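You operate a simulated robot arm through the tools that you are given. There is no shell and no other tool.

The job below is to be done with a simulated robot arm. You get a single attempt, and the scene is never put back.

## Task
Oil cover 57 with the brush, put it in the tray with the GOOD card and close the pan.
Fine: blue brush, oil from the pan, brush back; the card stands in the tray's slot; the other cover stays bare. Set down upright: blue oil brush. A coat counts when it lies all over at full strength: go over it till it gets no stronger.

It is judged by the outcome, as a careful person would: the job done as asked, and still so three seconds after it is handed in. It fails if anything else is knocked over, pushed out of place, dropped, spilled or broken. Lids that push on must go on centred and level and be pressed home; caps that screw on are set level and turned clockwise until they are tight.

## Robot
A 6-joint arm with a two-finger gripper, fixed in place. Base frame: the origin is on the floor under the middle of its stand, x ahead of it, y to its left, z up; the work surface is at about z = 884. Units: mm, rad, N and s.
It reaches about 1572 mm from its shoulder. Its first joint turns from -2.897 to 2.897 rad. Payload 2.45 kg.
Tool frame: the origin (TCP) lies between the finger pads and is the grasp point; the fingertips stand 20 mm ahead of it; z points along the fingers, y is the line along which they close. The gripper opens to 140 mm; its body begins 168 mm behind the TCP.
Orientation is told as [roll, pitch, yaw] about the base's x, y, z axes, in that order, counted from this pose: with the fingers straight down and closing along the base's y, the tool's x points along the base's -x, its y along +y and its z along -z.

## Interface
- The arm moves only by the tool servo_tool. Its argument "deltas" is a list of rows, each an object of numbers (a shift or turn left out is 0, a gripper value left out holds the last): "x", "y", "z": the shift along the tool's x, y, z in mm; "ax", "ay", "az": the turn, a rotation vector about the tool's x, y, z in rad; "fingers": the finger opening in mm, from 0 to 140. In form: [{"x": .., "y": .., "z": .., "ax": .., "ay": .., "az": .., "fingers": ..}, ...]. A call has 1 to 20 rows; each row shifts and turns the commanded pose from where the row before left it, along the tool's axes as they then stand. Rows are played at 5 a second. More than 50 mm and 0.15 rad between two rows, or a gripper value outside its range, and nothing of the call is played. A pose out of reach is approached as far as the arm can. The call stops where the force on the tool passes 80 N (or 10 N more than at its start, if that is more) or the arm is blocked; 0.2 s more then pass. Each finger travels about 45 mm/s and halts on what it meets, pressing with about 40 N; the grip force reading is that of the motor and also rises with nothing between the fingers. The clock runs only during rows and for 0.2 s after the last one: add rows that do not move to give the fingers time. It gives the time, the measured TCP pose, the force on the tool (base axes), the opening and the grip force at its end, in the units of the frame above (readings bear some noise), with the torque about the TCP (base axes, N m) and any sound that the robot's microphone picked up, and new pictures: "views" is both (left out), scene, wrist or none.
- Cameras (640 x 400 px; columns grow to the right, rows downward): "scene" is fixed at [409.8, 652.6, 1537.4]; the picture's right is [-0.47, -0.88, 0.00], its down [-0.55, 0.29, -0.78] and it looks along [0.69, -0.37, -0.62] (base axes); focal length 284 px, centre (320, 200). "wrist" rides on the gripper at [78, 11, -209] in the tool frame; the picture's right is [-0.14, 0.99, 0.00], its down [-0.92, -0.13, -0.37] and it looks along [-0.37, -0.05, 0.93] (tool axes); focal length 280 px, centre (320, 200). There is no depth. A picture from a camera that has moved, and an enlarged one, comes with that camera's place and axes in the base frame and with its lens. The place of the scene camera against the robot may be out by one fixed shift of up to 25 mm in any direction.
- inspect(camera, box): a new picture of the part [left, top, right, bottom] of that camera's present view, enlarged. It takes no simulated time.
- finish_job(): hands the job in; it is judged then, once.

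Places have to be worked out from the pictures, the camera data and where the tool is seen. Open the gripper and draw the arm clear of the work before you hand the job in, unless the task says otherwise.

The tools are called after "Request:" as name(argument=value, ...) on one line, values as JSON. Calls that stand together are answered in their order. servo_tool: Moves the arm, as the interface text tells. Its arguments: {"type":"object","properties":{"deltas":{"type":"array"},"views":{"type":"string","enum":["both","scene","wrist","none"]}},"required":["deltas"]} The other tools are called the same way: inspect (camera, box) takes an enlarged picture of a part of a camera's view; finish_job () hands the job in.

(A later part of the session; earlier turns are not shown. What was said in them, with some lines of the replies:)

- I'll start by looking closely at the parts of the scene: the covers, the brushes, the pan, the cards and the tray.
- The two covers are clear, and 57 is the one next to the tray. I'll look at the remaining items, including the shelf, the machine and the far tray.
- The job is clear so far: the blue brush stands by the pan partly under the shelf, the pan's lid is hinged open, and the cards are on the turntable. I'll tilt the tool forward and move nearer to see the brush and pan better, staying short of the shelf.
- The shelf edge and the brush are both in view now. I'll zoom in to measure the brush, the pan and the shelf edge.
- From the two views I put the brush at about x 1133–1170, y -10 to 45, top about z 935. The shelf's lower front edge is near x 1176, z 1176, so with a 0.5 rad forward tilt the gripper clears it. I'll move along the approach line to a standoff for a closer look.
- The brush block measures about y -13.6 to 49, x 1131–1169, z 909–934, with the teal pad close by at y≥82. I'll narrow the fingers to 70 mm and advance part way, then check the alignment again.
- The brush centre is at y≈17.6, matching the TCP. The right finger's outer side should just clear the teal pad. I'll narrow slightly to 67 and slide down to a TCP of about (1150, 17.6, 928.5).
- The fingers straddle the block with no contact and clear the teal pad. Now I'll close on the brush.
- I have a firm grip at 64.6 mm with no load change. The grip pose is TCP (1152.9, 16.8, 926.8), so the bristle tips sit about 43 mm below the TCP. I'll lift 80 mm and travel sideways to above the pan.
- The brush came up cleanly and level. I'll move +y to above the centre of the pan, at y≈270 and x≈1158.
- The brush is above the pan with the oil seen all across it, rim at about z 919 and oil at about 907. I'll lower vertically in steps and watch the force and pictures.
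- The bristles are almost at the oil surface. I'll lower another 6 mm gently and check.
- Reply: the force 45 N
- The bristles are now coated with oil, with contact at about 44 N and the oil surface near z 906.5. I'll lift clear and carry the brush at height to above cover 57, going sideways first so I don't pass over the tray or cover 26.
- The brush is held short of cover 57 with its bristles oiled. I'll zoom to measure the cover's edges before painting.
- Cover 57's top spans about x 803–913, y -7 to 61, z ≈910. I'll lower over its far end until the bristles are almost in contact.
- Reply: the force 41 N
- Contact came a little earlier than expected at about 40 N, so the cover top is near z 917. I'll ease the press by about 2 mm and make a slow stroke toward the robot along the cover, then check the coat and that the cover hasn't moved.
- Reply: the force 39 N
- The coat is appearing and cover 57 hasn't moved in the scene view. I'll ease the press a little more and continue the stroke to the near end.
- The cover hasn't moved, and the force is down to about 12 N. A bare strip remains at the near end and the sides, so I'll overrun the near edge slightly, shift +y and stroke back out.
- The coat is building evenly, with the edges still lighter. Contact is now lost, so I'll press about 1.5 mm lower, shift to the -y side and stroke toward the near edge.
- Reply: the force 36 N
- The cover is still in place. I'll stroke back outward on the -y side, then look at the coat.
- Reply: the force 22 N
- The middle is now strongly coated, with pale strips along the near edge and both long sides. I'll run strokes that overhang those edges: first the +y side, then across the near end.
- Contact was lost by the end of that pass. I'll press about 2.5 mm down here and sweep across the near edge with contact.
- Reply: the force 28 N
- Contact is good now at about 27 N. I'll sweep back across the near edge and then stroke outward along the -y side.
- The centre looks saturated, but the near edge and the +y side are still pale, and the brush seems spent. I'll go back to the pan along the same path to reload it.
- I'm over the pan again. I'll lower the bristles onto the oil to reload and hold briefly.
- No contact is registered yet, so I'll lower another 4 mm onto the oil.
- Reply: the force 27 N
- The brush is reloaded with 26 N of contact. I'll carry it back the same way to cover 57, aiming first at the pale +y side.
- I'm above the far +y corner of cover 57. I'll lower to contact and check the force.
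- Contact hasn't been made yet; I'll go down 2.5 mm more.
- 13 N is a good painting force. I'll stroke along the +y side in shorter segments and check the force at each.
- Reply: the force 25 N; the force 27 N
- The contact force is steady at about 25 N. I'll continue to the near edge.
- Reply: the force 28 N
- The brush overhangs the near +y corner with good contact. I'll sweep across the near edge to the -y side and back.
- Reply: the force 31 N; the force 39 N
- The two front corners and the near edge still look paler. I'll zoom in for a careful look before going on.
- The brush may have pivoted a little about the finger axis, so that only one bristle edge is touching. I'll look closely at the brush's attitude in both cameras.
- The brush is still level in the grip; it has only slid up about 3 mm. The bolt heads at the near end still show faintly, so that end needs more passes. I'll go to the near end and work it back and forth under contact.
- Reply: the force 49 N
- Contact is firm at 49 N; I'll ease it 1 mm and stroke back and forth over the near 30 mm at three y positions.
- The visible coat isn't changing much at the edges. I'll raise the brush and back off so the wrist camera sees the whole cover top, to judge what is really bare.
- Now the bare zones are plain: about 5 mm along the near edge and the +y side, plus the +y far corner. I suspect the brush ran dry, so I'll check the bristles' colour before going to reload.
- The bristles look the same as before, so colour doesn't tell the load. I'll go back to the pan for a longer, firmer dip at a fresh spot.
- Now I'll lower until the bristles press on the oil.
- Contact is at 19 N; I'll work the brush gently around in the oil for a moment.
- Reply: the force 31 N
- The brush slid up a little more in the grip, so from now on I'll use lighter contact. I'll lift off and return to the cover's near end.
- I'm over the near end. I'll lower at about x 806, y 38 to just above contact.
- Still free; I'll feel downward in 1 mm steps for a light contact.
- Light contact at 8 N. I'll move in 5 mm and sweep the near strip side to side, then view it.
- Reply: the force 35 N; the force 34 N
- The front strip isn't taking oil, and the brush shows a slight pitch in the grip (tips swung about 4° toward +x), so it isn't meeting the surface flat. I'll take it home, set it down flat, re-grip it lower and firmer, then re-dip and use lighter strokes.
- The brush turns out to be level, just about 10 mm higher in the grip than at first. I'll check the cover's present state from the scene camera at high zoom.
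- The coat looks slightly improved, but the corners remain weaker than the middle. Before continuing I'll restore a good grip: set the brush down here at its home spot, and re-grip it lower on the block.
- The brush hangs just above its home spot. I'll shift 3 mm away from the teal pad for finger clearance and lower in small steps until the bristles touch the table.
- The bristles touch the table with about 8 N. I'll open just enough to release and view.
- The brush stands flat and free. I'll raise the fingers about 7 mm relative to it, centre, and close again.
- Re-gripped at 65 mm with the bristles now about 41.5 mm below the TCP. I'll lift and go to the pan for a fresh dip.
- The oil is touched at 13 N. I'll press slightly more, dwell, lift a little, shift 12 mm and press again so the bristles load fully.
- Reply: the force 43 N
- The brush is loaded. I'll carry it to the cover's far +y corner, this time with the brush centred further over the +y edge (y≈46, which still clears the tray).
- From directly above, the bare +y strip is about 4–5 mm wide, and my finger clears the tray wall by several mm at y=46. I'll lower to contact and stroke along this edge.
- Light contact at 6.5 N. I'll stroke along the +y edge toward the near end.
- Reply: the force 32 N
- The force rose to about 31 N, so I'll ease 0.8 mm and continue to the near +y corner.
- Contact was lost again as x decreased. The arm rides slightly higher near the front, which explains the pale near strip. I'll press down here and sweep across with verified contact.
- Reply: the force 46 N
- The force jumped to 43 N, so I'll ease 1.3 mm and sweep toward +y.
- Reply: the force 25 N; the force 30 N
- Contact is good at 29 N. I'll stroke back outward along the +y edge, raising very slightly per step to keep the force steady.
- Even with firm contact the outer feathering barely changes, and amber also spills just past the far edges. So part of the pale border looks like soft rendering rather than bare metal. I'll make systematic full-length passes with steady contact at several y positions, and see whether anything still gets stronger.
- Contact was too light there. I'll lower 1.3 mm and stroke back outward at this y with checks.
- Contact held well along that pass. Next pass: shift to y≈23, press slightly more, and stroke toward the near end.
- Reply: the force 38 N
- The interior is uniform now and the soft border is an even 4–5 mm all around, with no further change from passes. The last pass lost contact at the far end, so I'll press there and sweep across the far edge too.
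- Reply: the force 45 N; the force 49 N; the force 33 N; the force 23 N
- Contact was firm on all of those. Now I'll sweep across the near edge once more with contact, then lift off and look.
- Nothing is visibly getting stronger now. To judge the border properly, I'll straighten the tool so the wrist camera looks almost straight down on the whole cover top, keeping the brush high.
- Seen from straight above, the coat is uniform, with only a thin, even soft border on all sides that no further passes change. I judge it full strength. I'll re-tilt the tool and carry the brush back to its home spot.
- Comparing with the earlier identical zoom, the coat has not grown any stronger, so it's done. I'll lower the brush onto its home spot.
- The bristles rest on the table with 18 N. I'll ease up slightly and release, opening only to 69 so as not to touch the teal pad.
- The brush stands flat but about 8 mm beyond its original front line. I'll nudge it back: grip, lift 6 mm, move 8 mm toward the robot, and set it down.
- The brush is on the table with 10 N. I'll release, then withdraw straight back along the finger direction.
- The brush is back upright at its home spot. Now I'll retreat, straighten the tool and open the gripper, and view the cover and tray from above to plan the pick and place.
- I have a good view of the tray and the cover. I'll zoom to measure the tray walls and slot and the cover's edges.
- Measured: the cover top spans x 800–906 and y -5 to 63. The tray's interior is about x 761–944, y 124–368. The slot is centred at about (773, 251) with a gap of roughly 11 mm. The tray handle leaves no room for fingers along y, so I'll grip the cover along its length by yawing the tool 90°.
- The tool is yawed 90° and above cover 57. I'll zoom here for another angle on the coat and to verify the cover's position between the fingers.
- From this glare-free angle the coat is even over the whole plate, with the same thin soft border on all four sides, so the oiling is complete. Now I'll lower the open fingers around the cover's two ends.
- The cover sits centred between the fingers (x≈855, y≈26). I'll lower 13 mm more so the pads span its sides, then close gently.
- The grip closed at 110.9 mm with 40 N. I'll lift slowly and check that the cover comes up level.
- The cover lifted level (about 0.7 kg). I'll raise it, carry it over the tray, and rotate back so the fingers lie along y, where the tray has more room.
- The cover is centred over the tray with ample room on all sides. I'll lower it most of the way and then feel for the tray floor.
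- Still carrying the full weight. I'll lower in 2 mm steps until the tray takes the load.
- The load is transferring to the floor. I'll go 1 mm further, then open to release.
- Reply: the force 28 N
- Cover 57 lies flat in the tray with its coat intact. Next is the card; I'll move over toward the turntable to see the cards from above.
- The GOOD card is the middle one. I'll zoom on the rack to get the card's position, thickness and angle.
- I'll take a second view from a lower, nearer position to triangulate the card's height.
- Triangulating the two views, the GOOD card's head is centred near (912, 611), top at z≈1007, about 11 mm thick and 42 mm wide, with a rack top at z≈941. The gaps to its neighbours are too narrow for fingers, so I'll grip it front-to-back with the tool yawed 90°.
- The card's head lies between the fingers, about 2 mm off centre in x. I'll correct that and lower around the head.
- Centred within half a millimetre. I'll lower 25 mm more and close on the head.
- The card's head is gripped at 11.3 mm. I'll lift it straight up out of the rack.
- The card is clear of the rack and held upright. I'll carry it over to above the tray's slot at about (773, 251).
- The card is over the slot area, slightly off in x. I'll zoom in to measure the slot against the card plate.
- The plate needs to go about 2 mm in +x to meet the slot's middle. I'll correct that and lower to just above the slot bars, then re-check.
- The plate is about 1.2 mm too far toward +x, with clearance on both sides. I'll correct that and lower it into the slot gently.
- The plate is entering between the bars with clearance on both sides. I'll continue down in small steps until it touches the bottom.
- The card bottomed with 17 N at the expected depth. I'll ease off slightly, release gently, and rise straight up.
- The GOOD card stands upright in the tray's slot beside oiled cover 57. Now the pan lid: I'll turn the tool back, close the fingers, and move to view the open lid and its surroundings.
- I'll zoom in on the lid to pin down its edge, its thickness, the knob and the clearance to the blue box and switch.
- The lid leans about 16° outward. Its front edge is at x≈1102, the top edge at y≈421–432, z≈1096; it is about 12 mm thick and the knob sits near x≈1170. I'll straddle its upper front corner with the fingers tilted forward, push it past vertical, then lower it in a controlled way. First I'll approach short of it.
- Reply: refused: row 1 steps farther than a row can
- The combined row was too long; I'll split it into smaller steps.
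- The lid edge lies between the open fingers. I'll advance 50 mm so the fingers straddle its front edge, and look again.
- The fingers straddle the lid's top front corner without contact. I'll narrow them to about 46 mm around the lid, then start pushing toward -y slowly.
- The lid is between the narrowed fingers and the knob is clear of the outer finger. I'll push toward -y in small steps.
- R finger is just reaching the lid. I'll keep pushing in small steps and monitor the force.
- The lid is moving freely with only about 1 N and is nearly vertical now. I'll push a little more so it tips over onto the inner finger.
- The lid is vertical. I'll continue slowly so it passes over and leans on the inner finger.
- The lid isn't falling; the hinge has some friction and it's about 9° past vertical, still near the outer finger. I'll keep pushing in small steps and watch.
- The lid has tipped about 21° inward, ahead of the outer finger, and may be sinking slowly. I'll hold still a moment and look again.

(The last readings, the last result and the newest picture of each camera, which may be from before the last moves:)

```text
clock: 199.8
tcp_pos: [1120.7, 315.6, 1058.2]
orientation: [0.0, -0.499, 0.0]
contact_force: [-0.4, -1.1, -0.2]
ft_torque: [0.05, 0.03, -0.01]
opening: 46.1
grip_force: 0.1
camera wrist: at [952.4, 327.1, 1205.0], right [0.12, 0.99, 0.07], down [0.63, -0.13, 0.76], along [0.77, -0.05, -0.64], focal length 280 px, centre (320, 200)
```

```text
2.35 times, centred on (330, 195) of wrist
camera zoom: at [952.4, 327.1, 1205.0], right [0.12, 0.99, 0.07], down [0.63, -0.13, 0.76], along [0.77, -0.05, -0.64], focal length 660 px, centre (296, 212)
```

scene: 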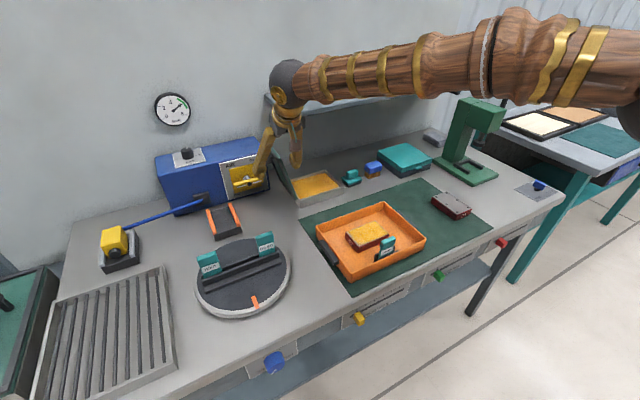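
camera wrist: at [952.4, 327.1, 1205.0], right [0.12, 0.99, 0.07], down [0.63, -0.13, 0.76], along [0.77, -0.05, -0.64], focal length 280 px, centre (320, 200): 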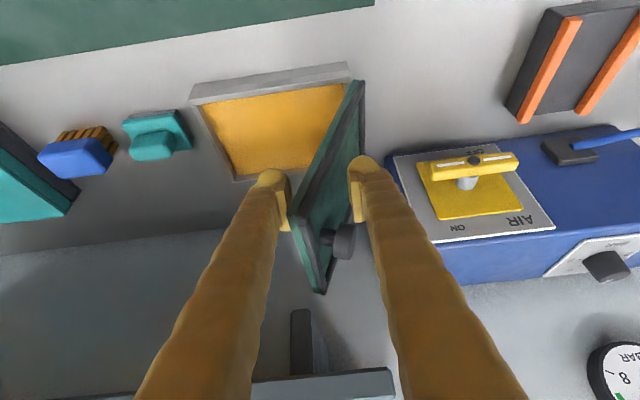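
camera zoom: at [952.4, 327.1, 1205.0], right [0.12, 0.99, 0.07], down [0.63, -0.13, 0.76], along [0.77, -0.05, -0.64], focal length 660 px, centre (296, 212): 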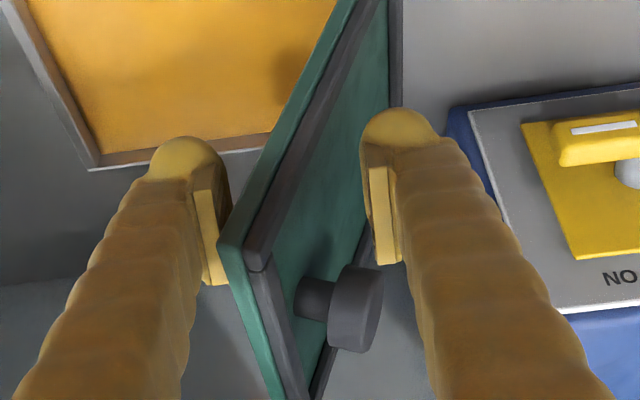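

The lid now rests lightly on the inner finger (1 N), and it sank slowly, so the hinge is damped. I'll slide the fingers straight back out from its front edge and let it settle closed on its own.

Request:
servo_tool(deltas=[{"x": 17.6, "z": -9.6}, {"x": 26.3, "z": -14.4}, {"x": 35, "z": -19.2}, {"x": 35, "z": -19.2}, {}], views="both")

Request:
inspect(camera="scene", box=[230, 110, 350, 210])

```text
clock: 201.0
tcp_pos: [988.3, 315.3, 1063.8]
orientation: [-0.001, -0.5, 0.0]
contact_force: [0.0, -0.2, 0.9]
ft_torque: [0.0, 0.01, 0.0]
opening: 46.2
grip_force: 0.2
camera wrist: at [820.0, 326.6, 1210.8], right [0.12, 0.99, 0.07], down [0.63, -0.13, 0.76], along [0.77, -0.05, -0.64], focal length 280 px, centre (320, 200)
```

scene: 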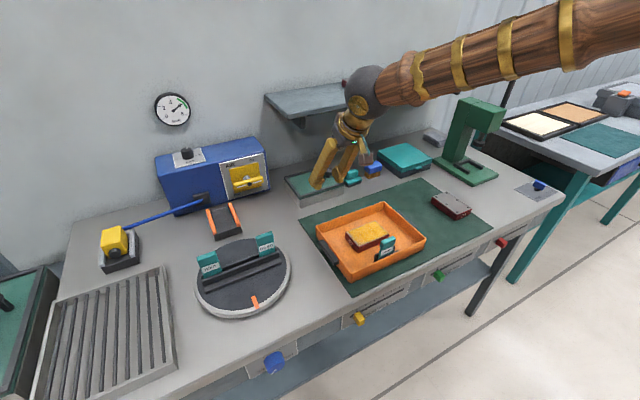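
wrist: 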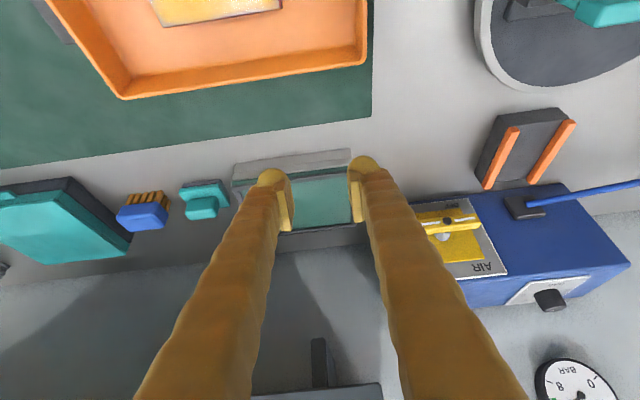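

```text
4.00 times, centred on (290, 160) of scene
camera zoom: at [409.8, 652.6, 1537.4], right [-0.47, -0.88, 0.0], down [-0.55, 0.29, -0.78], along [0.69, -0.37, -0.62], focal length 1136 px, centre (440, 360)
```

zoom: 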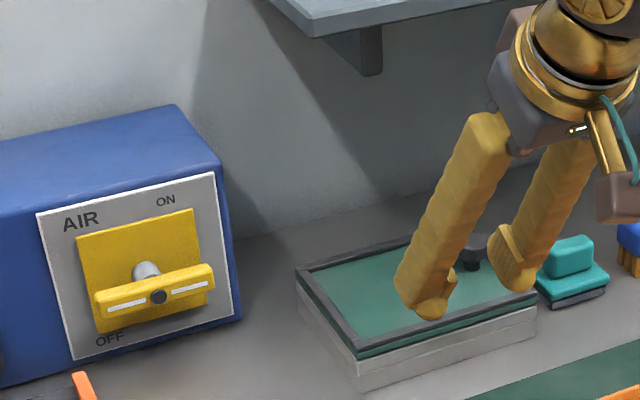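

The lid has settled closed on the pan. I'll back away for an unobstructed look to confirm it's fully down.

Request:
servo_tool(deltas=[{"x": 20, "z": -40}, {"x": 20, "z": -40}, {}], views="wrist")

Request:
inspect(camera="scene", box=[270, 150, 360, 215])

Request:
inspect(camera="wrist", box=[200, 100, 420, 240])

```text
clock: 201.8
tcp_pos: [914.9, 315.5, 1109.4]
orientation: [0.0, -0.5, 0.0]
contact_force: [0.6, -1.5, -0.1]
ft_torque: [-0.03, -0.02, 0.0]
opening: 46.0
grip_force: 0.2
camera wrist: at [746.5, 327.6, 1257.4], right [0.12, 0.99, 0.07], down [0.63, -0.13, 0.76], along [0.77, -0.05, -0.64], focal length 280 px, centre (320, 200)
```

wrist: 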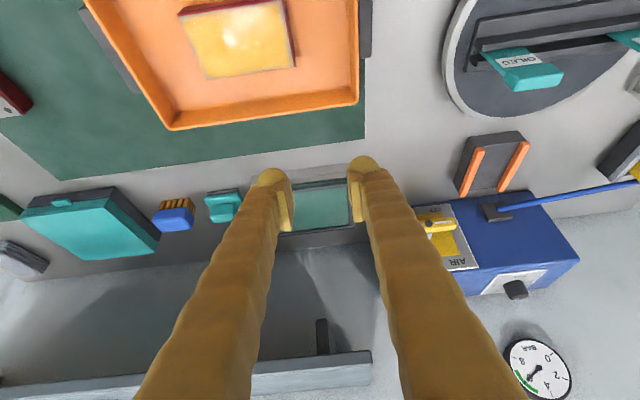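

```text
6.15 times, centred on (315, 182) of scene
camera zoom: at [409.8, 652.6, 1537.4], right [-0.47, -0.88, 0.0], down [-0.55, 0.29, -0.78], along [0.69, -0.37, -0.62], focal length 1747 px, centre (351, 308)
```

zoom: 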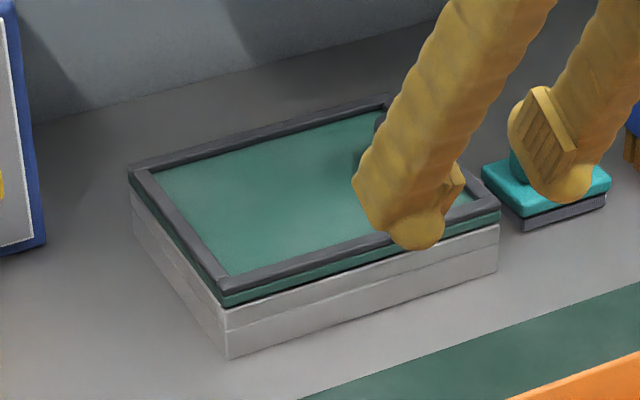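

```text
2.86 times, centred on (310, 170) of wrist
camera zoom: at [746.5, 327.6, 1257.4], right [0.12, 0.99, 0.07], down [0.63, -0.13, 0.76], along [0.77, -0.05, -0.64], focal length 801 px, centre (349, 286)
```

zoom: 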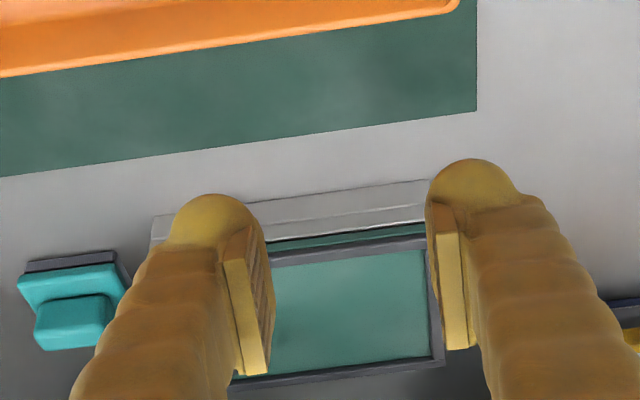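

The lid lies level on the pan with a uniform thin seam. To be sure it's home, I'll close the fingers and press gently on its free edge.

Request:
servo_tool(deltas=[{"y": -37.3, "fingers": 20}, {"y": -37.3, "fingers": 0}, {"y": -37.3}, {"x": -24.7, "z": 36.1}, {"x": -24.7, "z": 36.1}, {"x": -24.7, "z": 36.1}, {"x": -24.7, "z": 36.1}, {"x": -24.7, "z": 36.1}, {}], views="both")

Request:
inspect(camera="scene", box=[270, 140, 370, 215])

Request:
inspect(camera="wrist", box=[220, 80, 460, 240])

```text
clock: 203.8
tcp_pos: [1113.0, 205.7, 1009.2]
orientation: [0.001, -0.5, 0.002]
contact_force: [-0.2, 0.0, 0.4]
ft_torque: [-0.04, 0.01, 0.01]
opening: 0.0
grip_force: 29.9
camera wrist: at [944.3, 217.4, 1156.7], right [0.12, 0.99, 0.07], down [0.63, -0.13, 0.77], along [0.77, -0.05, -0.64], focal length 280 px, centre (320, 200)
```

scene: 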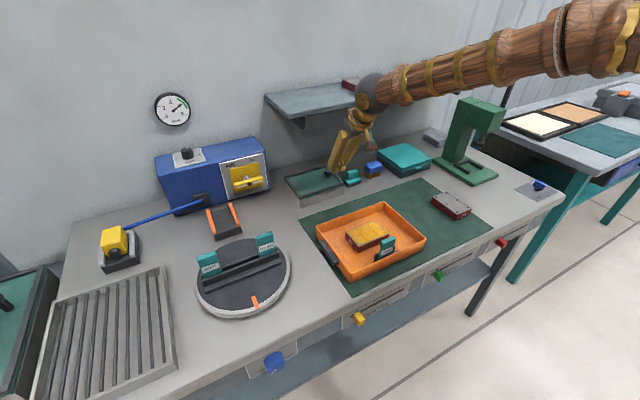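
wrist: 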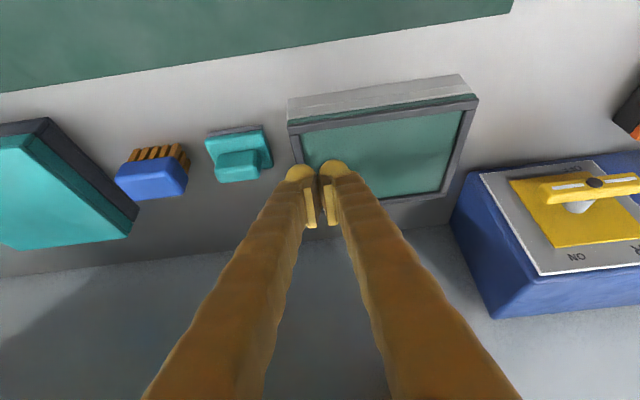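

```text
5.33 times, centred on (320, 178) of scene
camera zoom: at [409.8, 652.6, 1537.4], right [-0.47, -0.88, 0.0], down [-0.55, 0.29, -0.78], along [0.69, -0.37, -0.62], focal length 1514 px, centre (320, 320)
```

zoom: 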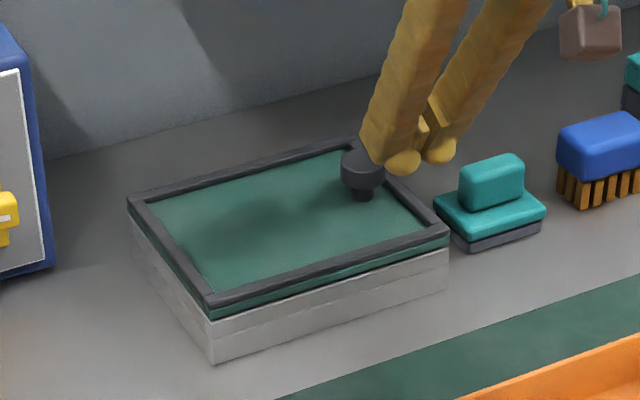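

```text
2.50 times, centred on (340, 160) of wrist
camera zoom: at [944.3, 217.4, 1156.7], right [0.12, 0.99, 0.07], down [0.63, -0.13, 0.77], along [0.77, -0.05, -0.64], focal length 701 px, centre (270, 300)
```

zoom: 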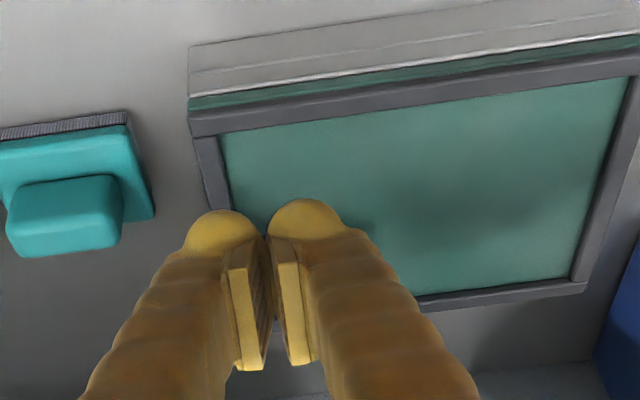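

The closed fingers are over the lid's free front corner, clear of the knob. I'll lower and press lightly.

Request:
servo_tool(deltas=[{"x": 8.6, "z": 15.8}, {"x": 7.2, "z": 13.2}, {}], views="none")

Request:
servo_tool(deltas=[{"x": 1.92, "z": 3.51}, {"x": 1.44, "z": 2.63}, {}], views="none")

```text
clock: 204.6
tcp_pos: [1112.8, 204.4, 977.6]
orientation: [-0.001, -0.498, 0.001]
contact_force: [0.8, -0.2, 0.1]
ft_torque: [0.02, 0.03, 0.02]
opening: 0.1
grip_force: 29.6
```

```text
clock: 205.4
tcp_pos: [1114.5, 204.3, 970.8]
orientation: [0.001, -0.499, 0.002]
contact_force: [1.0, 0.6, -0.7]
ft_torque: [-0.01, 0.0, 0.02]
opening: 0.1
grip_force: 28.7
```

Request:
servo_tool(deltas=[{"x": 1.44, "z": 2.63}, {"x": 0.96, "z": 1.76}, {}], views="none")

Request:
servo_tool(deltas=[{"x": 0.96, "z": 1.76}, {"x": 0.96, "z": 1.76}, {}], views="wrist")

Request:
inspect(camera="scene", box=[270, 140, 370, 215])

```text
clock: 206.2
tcp_pos: [1112.2, 203.9, 965.1]
orientation: [0.0, -0.499, -0.002]
contact_force: [0.0, 0.8, 0.2]
ft_torque: [0.01, -0.05, 0.02]
opening: 0.0
grip_force: 29.6
```

```text
clock: 207.0
tcp_pos: [1113.1, 204.2, 961.5]
orientation: [-0.001, -0.498, -0.002]
contact_force: [0.4, -0.4, -0.6]
ft_torque: [0.0, 0.02, 0.0]
opening: 0.0
grip_force: 29.2
camera wrist: at [944.0, 216.2, 1108.0], right [0.12, 0.99, 0.07], down [0.63, -0.13, 0.76], along [0.77, -0.05, -0.64], focal length 280 px, centre (320, 200)
```

wrist: 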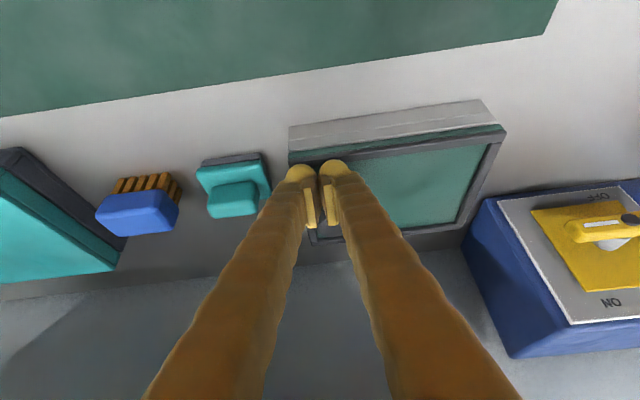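

```text
5.33 times, centred on (320, 178) of scene
camera zoom: at [409.8, 652.6, 1537.4], right [-0.47, -0.88, 0.0], down [-0.55, 0.29, -0.78], along [0.69, -0.37, -0.62], focal length 1514 px, centre (320, 320)
```

zoom: 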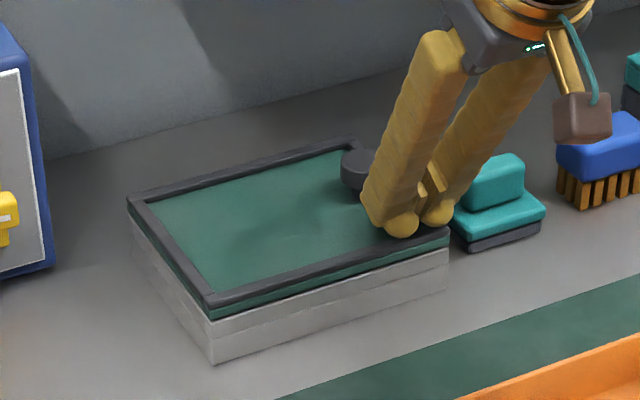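

Not touching yet; I'll continue down in 2 mm steps.

Request:
servo_tool(deltas=[{"x": 0.96, "z": 1.76}, {"x": 0.96, "z": 1.76}, {}], views="none")

Request:
servo_tool(deltas=[{"x": 0.96, "z": 1.76}, {"x": 0.72, "z": 1.32}, {}], views="none")

```text
clock: 207.8
tcp_pos: [1112.9, 204.2, 956.0]
orientation: [0.0, -0.499, 0.0]
contact_force: [0.1, -0.1, -0.1]
ft_torque: [-0.01, -0.01, 0.01]
opening: 0.0
grip_force: 29.5
```

```text
clock: 208.6
tcp_pos: [1112.3, 204.0, 955.4]
orientation: [0.0, -0.5, 0.0]
contact_force: [0.4, 0.7, 0.5]
ft_torque: [0.02, -0.02, -0.01]
opening: 0.2
grip_force: 29.6
```

Request:
servo_tool(deltas=[{"x": 0.96, "z": 1.76}, {"x": 0.72, "z": 1.32}, {}], views="none")

Request:
servo_tool(deltas=[{"x": 0.96, "z": 1.76}, {"x": 0.48, "z": 0.88}, {}], views="wrist")

Request:
inspect(camera="scene", box=[270, 140, 370, 215])

```text
clock: 209.4
tcp_pos: [1113.3, 204.0, 948.7]
orientation: [0.0, -0.5, -0.001]
contact_force: [0.1, 0.6, -0.6]
ft_torque: [0.0, -0.02, -0.01]
opening: 0.0
grip_force: 29.3
```

```text
clock: 210.2
tcp_pos: [1113.8, 204.7, 948.9]
orientation: [0.0, -0.501, -0.001]
contact_force: [-4.4, 0.9, 20.1]
ft_torque: [0.04, 0.21, 0.02]
opening: 5.9
grip_force: 28.9
camera wrist: at [944.6, 216.0, 1095.8], right [0.12, 0.99, 0.07], down [0.63, -0.13, 0.77], along [0.77, -0.05, -0.64], focal length 280 px, centre (320, 200)
```

wrist: 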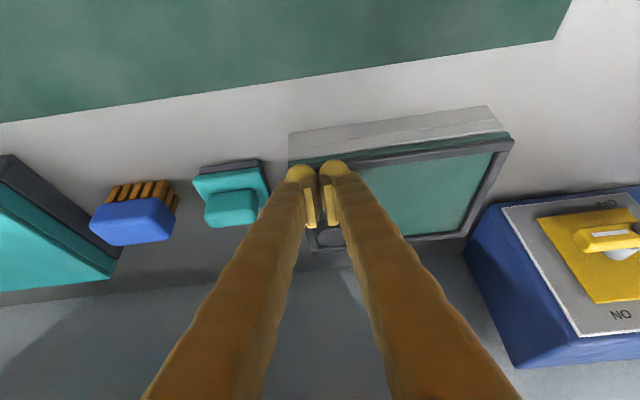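

```text
5.33 times, centred on (320, 178) of scene
camera zoom: at [409.8, 652.6, 1537.4], right [-0.47, -0.88, 0.0], down [-0.55, 0.29, -0.78], along [0.69, -0.37, -0.62], focal length 1514 px, centre (320, 320)
```

zoom: 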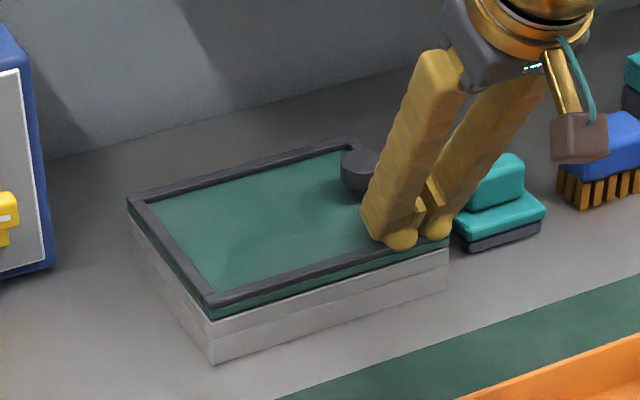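

The lid resists firmly at 20 N, so it is fully closed. I'll lift off, open the gripper and draw the arm clear, then inspect everything.

Request:
servo_tool(deltas=[{"x": -9.6, "z": -17.55}, {"x": -14.4, "z": -26.3}, {"x": -14.4, "z": -26.3}, {"z": -45, "fingers": 40}, {"z": -45, "fingers": 80}, {"z": -45}, {"z": -45}, {"ay": 0.125, "z": -20}, {"ay": 0.125, "z": -20}, {"ay": 0.125, "z": -20}, {"ay": 0.125, "z": -20}, {"x": 45}, {"x": 45}, {"y": -45, "x": 20}, {"y": -45}, {"y": -45}, {"y": -45}, {}], views="both")

Request:
inspect(camera="scene", box=[260, 140, 480, 290])

Request:
inspect(camera="scene", box=[270, 140, 400, 215])

Request:
inspect(camera="scene", box=[310, 190, 430, 280])

```text
clock: 214.0
tcp_pos: [893.7, 24.0, 1258.8]
orientation: [0.0, 0.0, 0.0]
contact_force: [0.4, 0.2, -0.2]
ft_torque: [-0.01, 0.01, 0.02]
opening: 80.1
grip_force: 0.1
camera wrist: at [815.7, 36.5, 1468.7], right [0.14, 0.99, 0.0], down [0.92, -0.13, 0.37], along [0.36, -0.05, -0.93], focal length 280 px, centre (320, 200)
```

scene: 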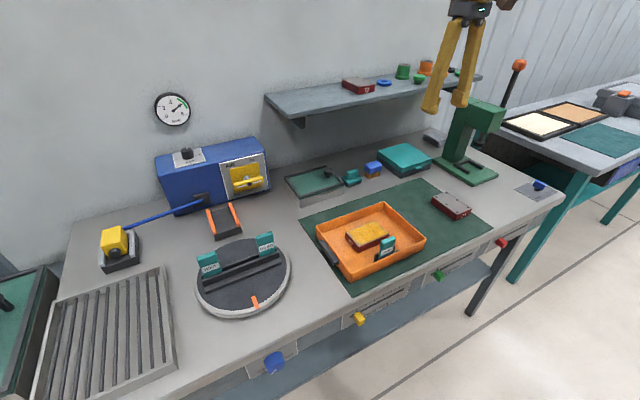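
wrist: 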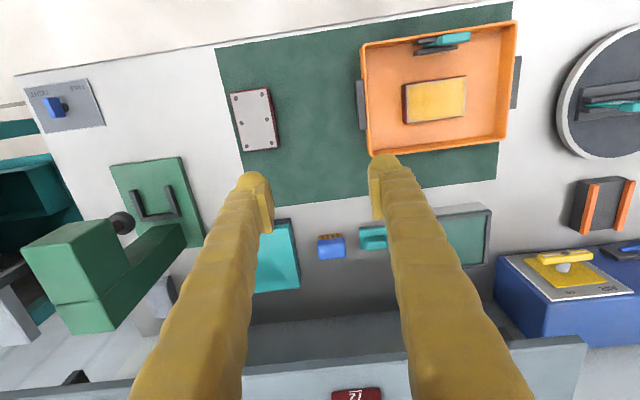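

```text
2.67 times, centred on (370, 215) of scene
camera zoom: at [409.8, 652.6, 1537.4], right [-0.47, -0.88, 0.0], down [-0.55, 0.29, -0.78], along [0.69, -0.37, -0.62], focal length 757 px, centre (187, 160)
```

zoom: 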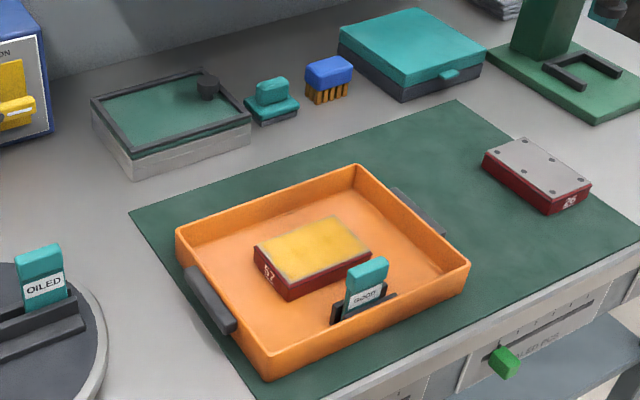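

```text
4.92 times, centred on (335, 178) of scene
camera zoom: at [409.8, 652.6, 1537.4], right [-0.47, -0.88, 0.0], down [-0.55, 0.29, -0.78], along [0.69, -0.37, -0.62], focal length 1398 px, centre (246, 311)
```

zoom: 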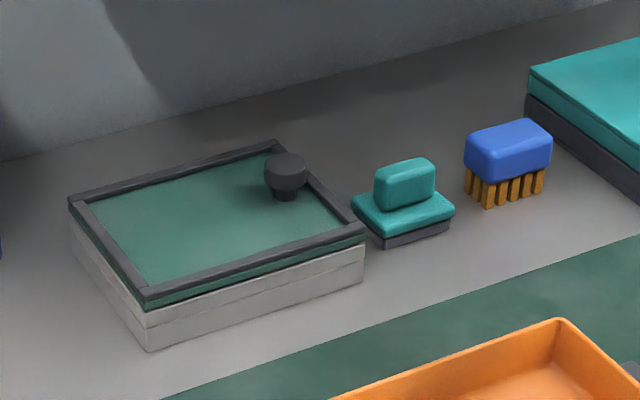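

```text
4.44 times, centred on (370, 235) of scene
camera zoom: at [409.8, 652.6, 1537.4], right [-0.47, -0.88, 0.0], down [-0.55, 0.29, -0.78], along [0.69, -0.37, -0.62], focal length 1262 px, centre (98, 44)
```

zoom: 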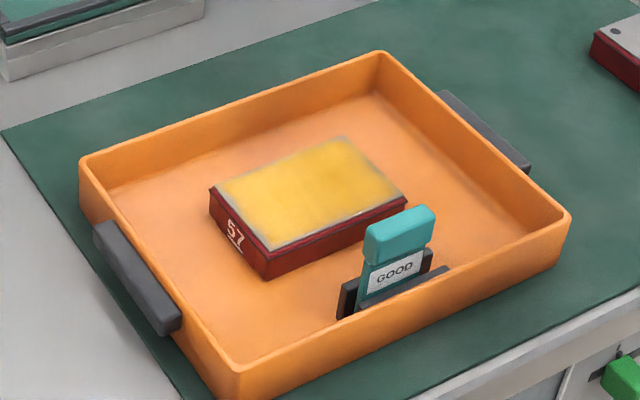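

Everything appears in place. I'll take one more close look at the coat in its new position, where the edges are seen from other angles, and at the card and the other cover.

Request:
inspect(camera="scene", box=[340, 212, 395, 255])

Request:
inspect(camera="wrist", box=[390, 65, 480, 135])

Request:
inspect(camera="wrist", box=[220, 75, 290, 165])

```text
9.30 times, centred on (368, 234) of scene
camera zoom: at [409.8, 652.6, 1537.4], right [-0.47, -0.88, 0.0], down [-0.55, 0.29, -0.78], along [0.69, -0.37, -0.62], focal length 2641 px, centre (-122, -112)
```

zoom: 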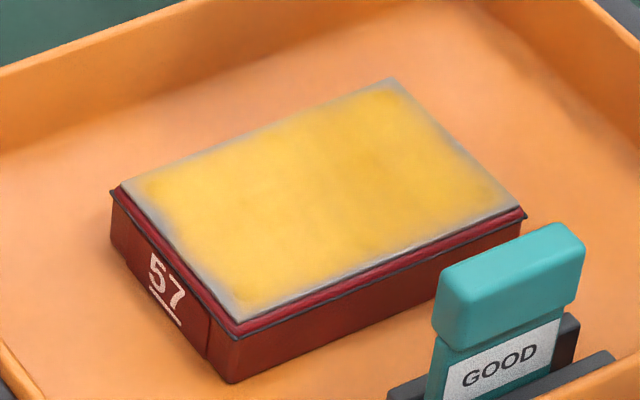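

```text
5.71 times, centred on (435, 100) of wrist
camera zoom: at [815.7, 36.5, 1468.7], right [0.14, 0.99, 0.0], down [0.92, -0.13, 0.37], along [0.36, -0.05, -0.93], focal length 1602 px, centre (-337, 771)
```

zoom: 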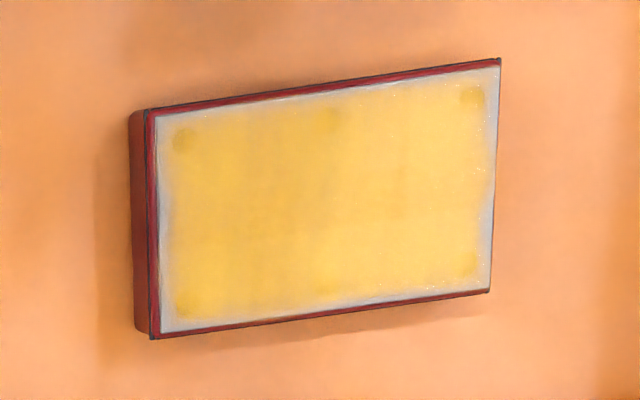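

```text
4.44 times, centred on (255, 120) of wrist
camera zoom: at [815.7, 36.5, 1468.7], right [0.14, 0.99, 0.0], down [0.92, -0.13, 0.37], along [0.36, -0.05, -0.93], focal length 1246 px, centre (609, 556)
```

zoom: 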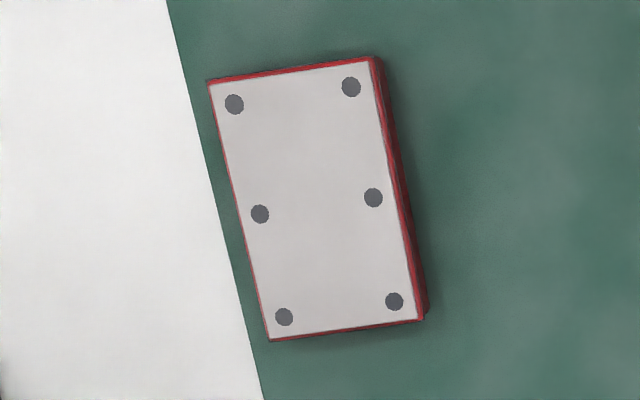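

The card and other cover are fine. I want one more careful close-up of the coat's corners versus its middle before handing in, so I'll bring the wrist camera nearer without going near anything.

Request:
servo_tool(deltas=[{"y": 45, "z": 15}, {"y": 45, "z": 15}, {"y": 45, "z": 15}, {"z": 45}, {"z": 45}, {"z": 40}, {}], views="wrist")

Request:
inspect(camera="wrist", box=[340, 30, 490, 140])

```text
clock: 215.6
tcp_pos: [896.3, 158.3, 1085.7]
orientation: [0.001, -0.001, 0.0]
contact_force: [0.6, 0.5, 0.2]
ft_torque: [0.01, 0.01, 0.05]
opening: 79.9
grip_force: 0.1
camera wrist: at [818.4, 170.1, 1296.0], right [0.14, 0.99, 0.0], down [0.92, -0.13, 0.37], along [0.36, -0.05, -0.93], focal length 280 px, centre (320, 200)
```

wrist: 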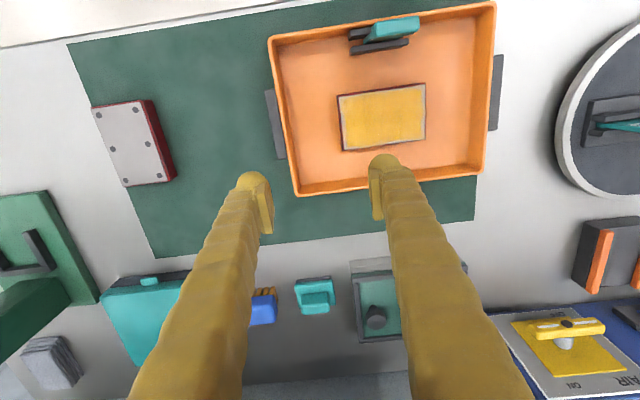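

```text
3.64 times, centred on (415, 85) of wrist
camera zoom: at [818.4, 170.1, 1296.0], right [0.14, 0.99, 0.0], down [0.92, -0.13, 0.37], along [0.36, -0.05, -0.93], focal length 1020 px, centre (-26, 618)
```

zoom: 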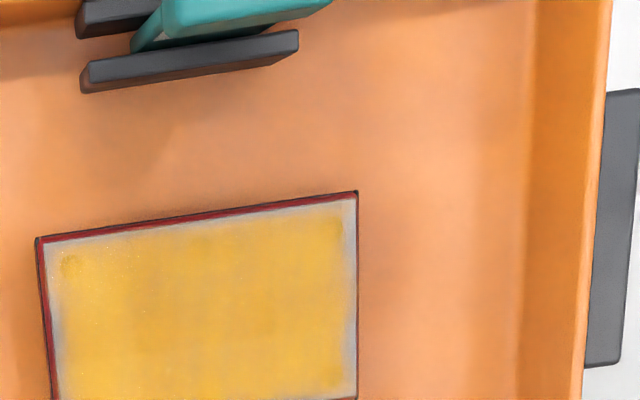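

Request:
inspect(camera="wrist", box=[330, 75, 435, 160])

Request:
inspect(camera="wrist", box=[335, 80, 385, 120])

Request:
inspect(camera="wrist", box=[385, 75, 435, 115])

```text
4.71 times, centred on (382, 118) of wrist
camera zoom: at [818.4, 170.1, 1296.0], right [0.14, 0.99, 0.0], down [0.92, -0.13, 0.37], along [0.36, -0.05, -0.93], focal length 1320 px, centre (26, 588)
```

zoom: 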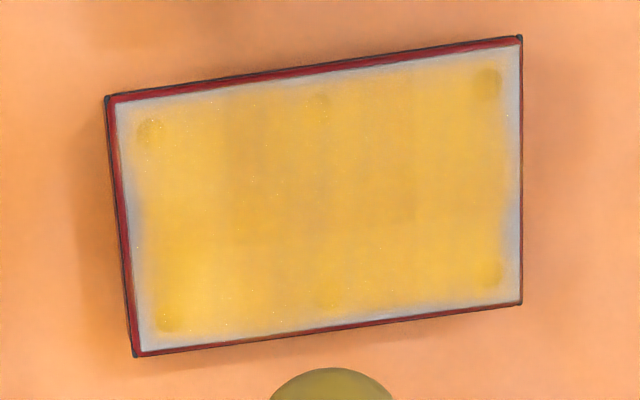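

```text
10.00 times, centred on (360, 100) of wrist
camera zoom: at [818.4, 170.1, 1296.0], right [0.14, 0.99, 0.0], down [0.92, -0.13, 0.37], along [0.36, -0.05, -0.93], focal length 2804 px, centre (-80, 1200)
```

zoom: 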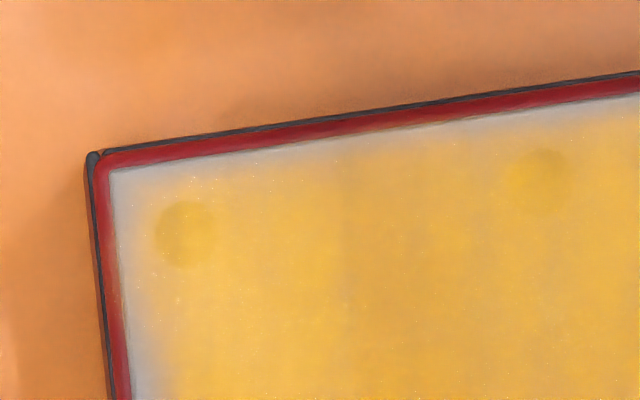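

```text
10.00 times, centred on (410, 95) of wrist
camera zoom: at [818.4, 170.1, 1296.0], right [0.14, 0.99, 0.0], down [0.92, -0.13, 0.37], along [0.36, -0.05, -0.93], focal length 2804 px, centre (-580, 1250)
```

zoom: 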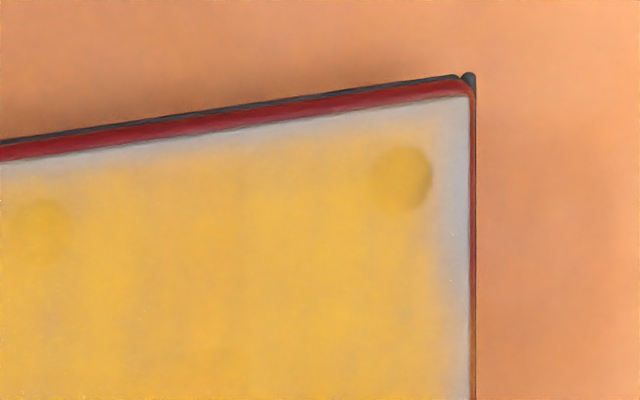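

The close-up shows an even coat over the whole plate, with the same thin soft margin on all four sides, so I judge it complete. Everything else stands as it should. I'll open the gripper fully, draw the arm up and clear, and take a last look.

Request:
servo_tool(deltas=[{"z": -45, "fingers": 140}, {"z": -45}, {"z": -45, "x": 20}, {"x": 40, "y": -20}, {"x": 30, "y": -40}, {}, {}], views="both")

Request:
inspect(camera="scene", box=[180, 130, 480, 330])

```text
clock: 217.2
tcp_pos: [797.8, 99.9, 1219.1]
orientation: [-0.001, 0.002, 0.001]
contact_force: [-0.2, -0.5, 0.3]
ft_torque: [-0.03, -0.01, 0.01]
opening: 140.1
grip_force: 0.0
camera wrist: at [719.9, 111.7, 1429.5], right [0.14, 0.99, 0.0], down [0.92, -0.13, 0.37], along [0.37, -0.05, -0.93], focal length 280 px, centre (320, 200)
```

scene: 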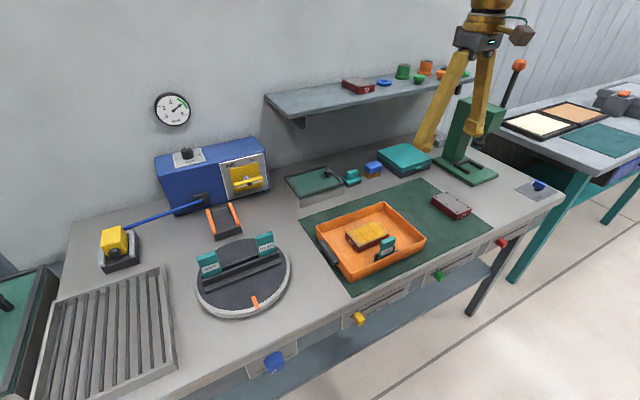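
wrist: 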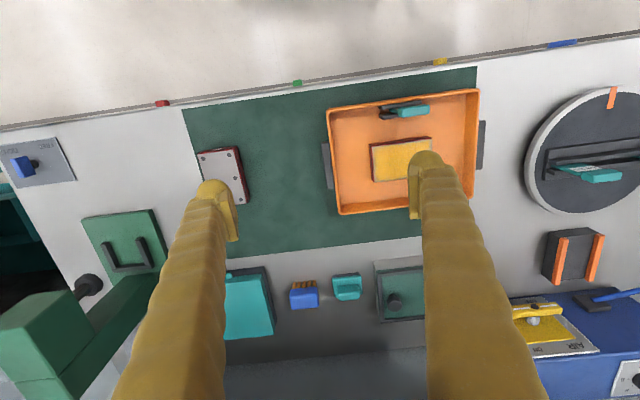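

```text
2.00 times, centred on (330, 230) of scene
camera zoom: at [409.8, 652.6, 1537.4], right [-0.47, -0.88, 0.0], down [-0.55, 0.29, -0.78], along [0.69, -0.37, -0.62], focal length 568 px, centre (300, 140)
```

zoom: 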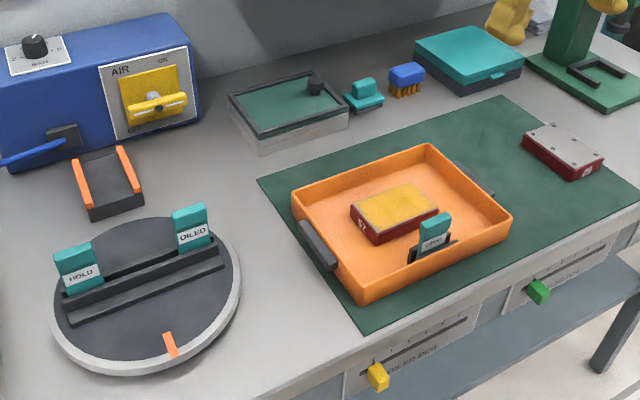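

The final view shows each part of the job done:
- Cover 57 is oiled and lies in the tray, with the GOOD card upright in the slot.
- Cover 26 is bare and where it was.
- The blue brush stands upright at its place, and the pan is closed.
- The gripper is open and the arm is clear.

I'm handing the job in.

Request:
finish_job()

```text
The job is handed in.
```

I've handed the job in. Cover 57 is oiled and lies flat in the tray, with the GOOD card standing in the tray's slot and the pan closed. I haven't seen the verdict.

- **Coat:** I painted cover 57 with the blue brush and oil from the pan, until further passes made no visible difference. A pale margin of about 4–6 mm stays around all four edges. It looks the same on every side, and passes right over the edges didn't change it. I took it to be how the coat is drawn rather than bare metal, but I couldn't confirm that.
- **Cover 26:** it is still bare and in its place.
- **Brush:** it stands upright at its home spot. I measured it a few millimetres off at one point and moved it back. I also set it down and re-gripped it once partway through, because it had slid up in the fingers.
- **Pan lid:** I pushed it past upright and it settled closed by itself. A press of about 20 N on its free edge met firm resistance.
- **Everything else:** the last pictures show nothing knocked over or out of place. The gripper is open and the arm is clear of the work.
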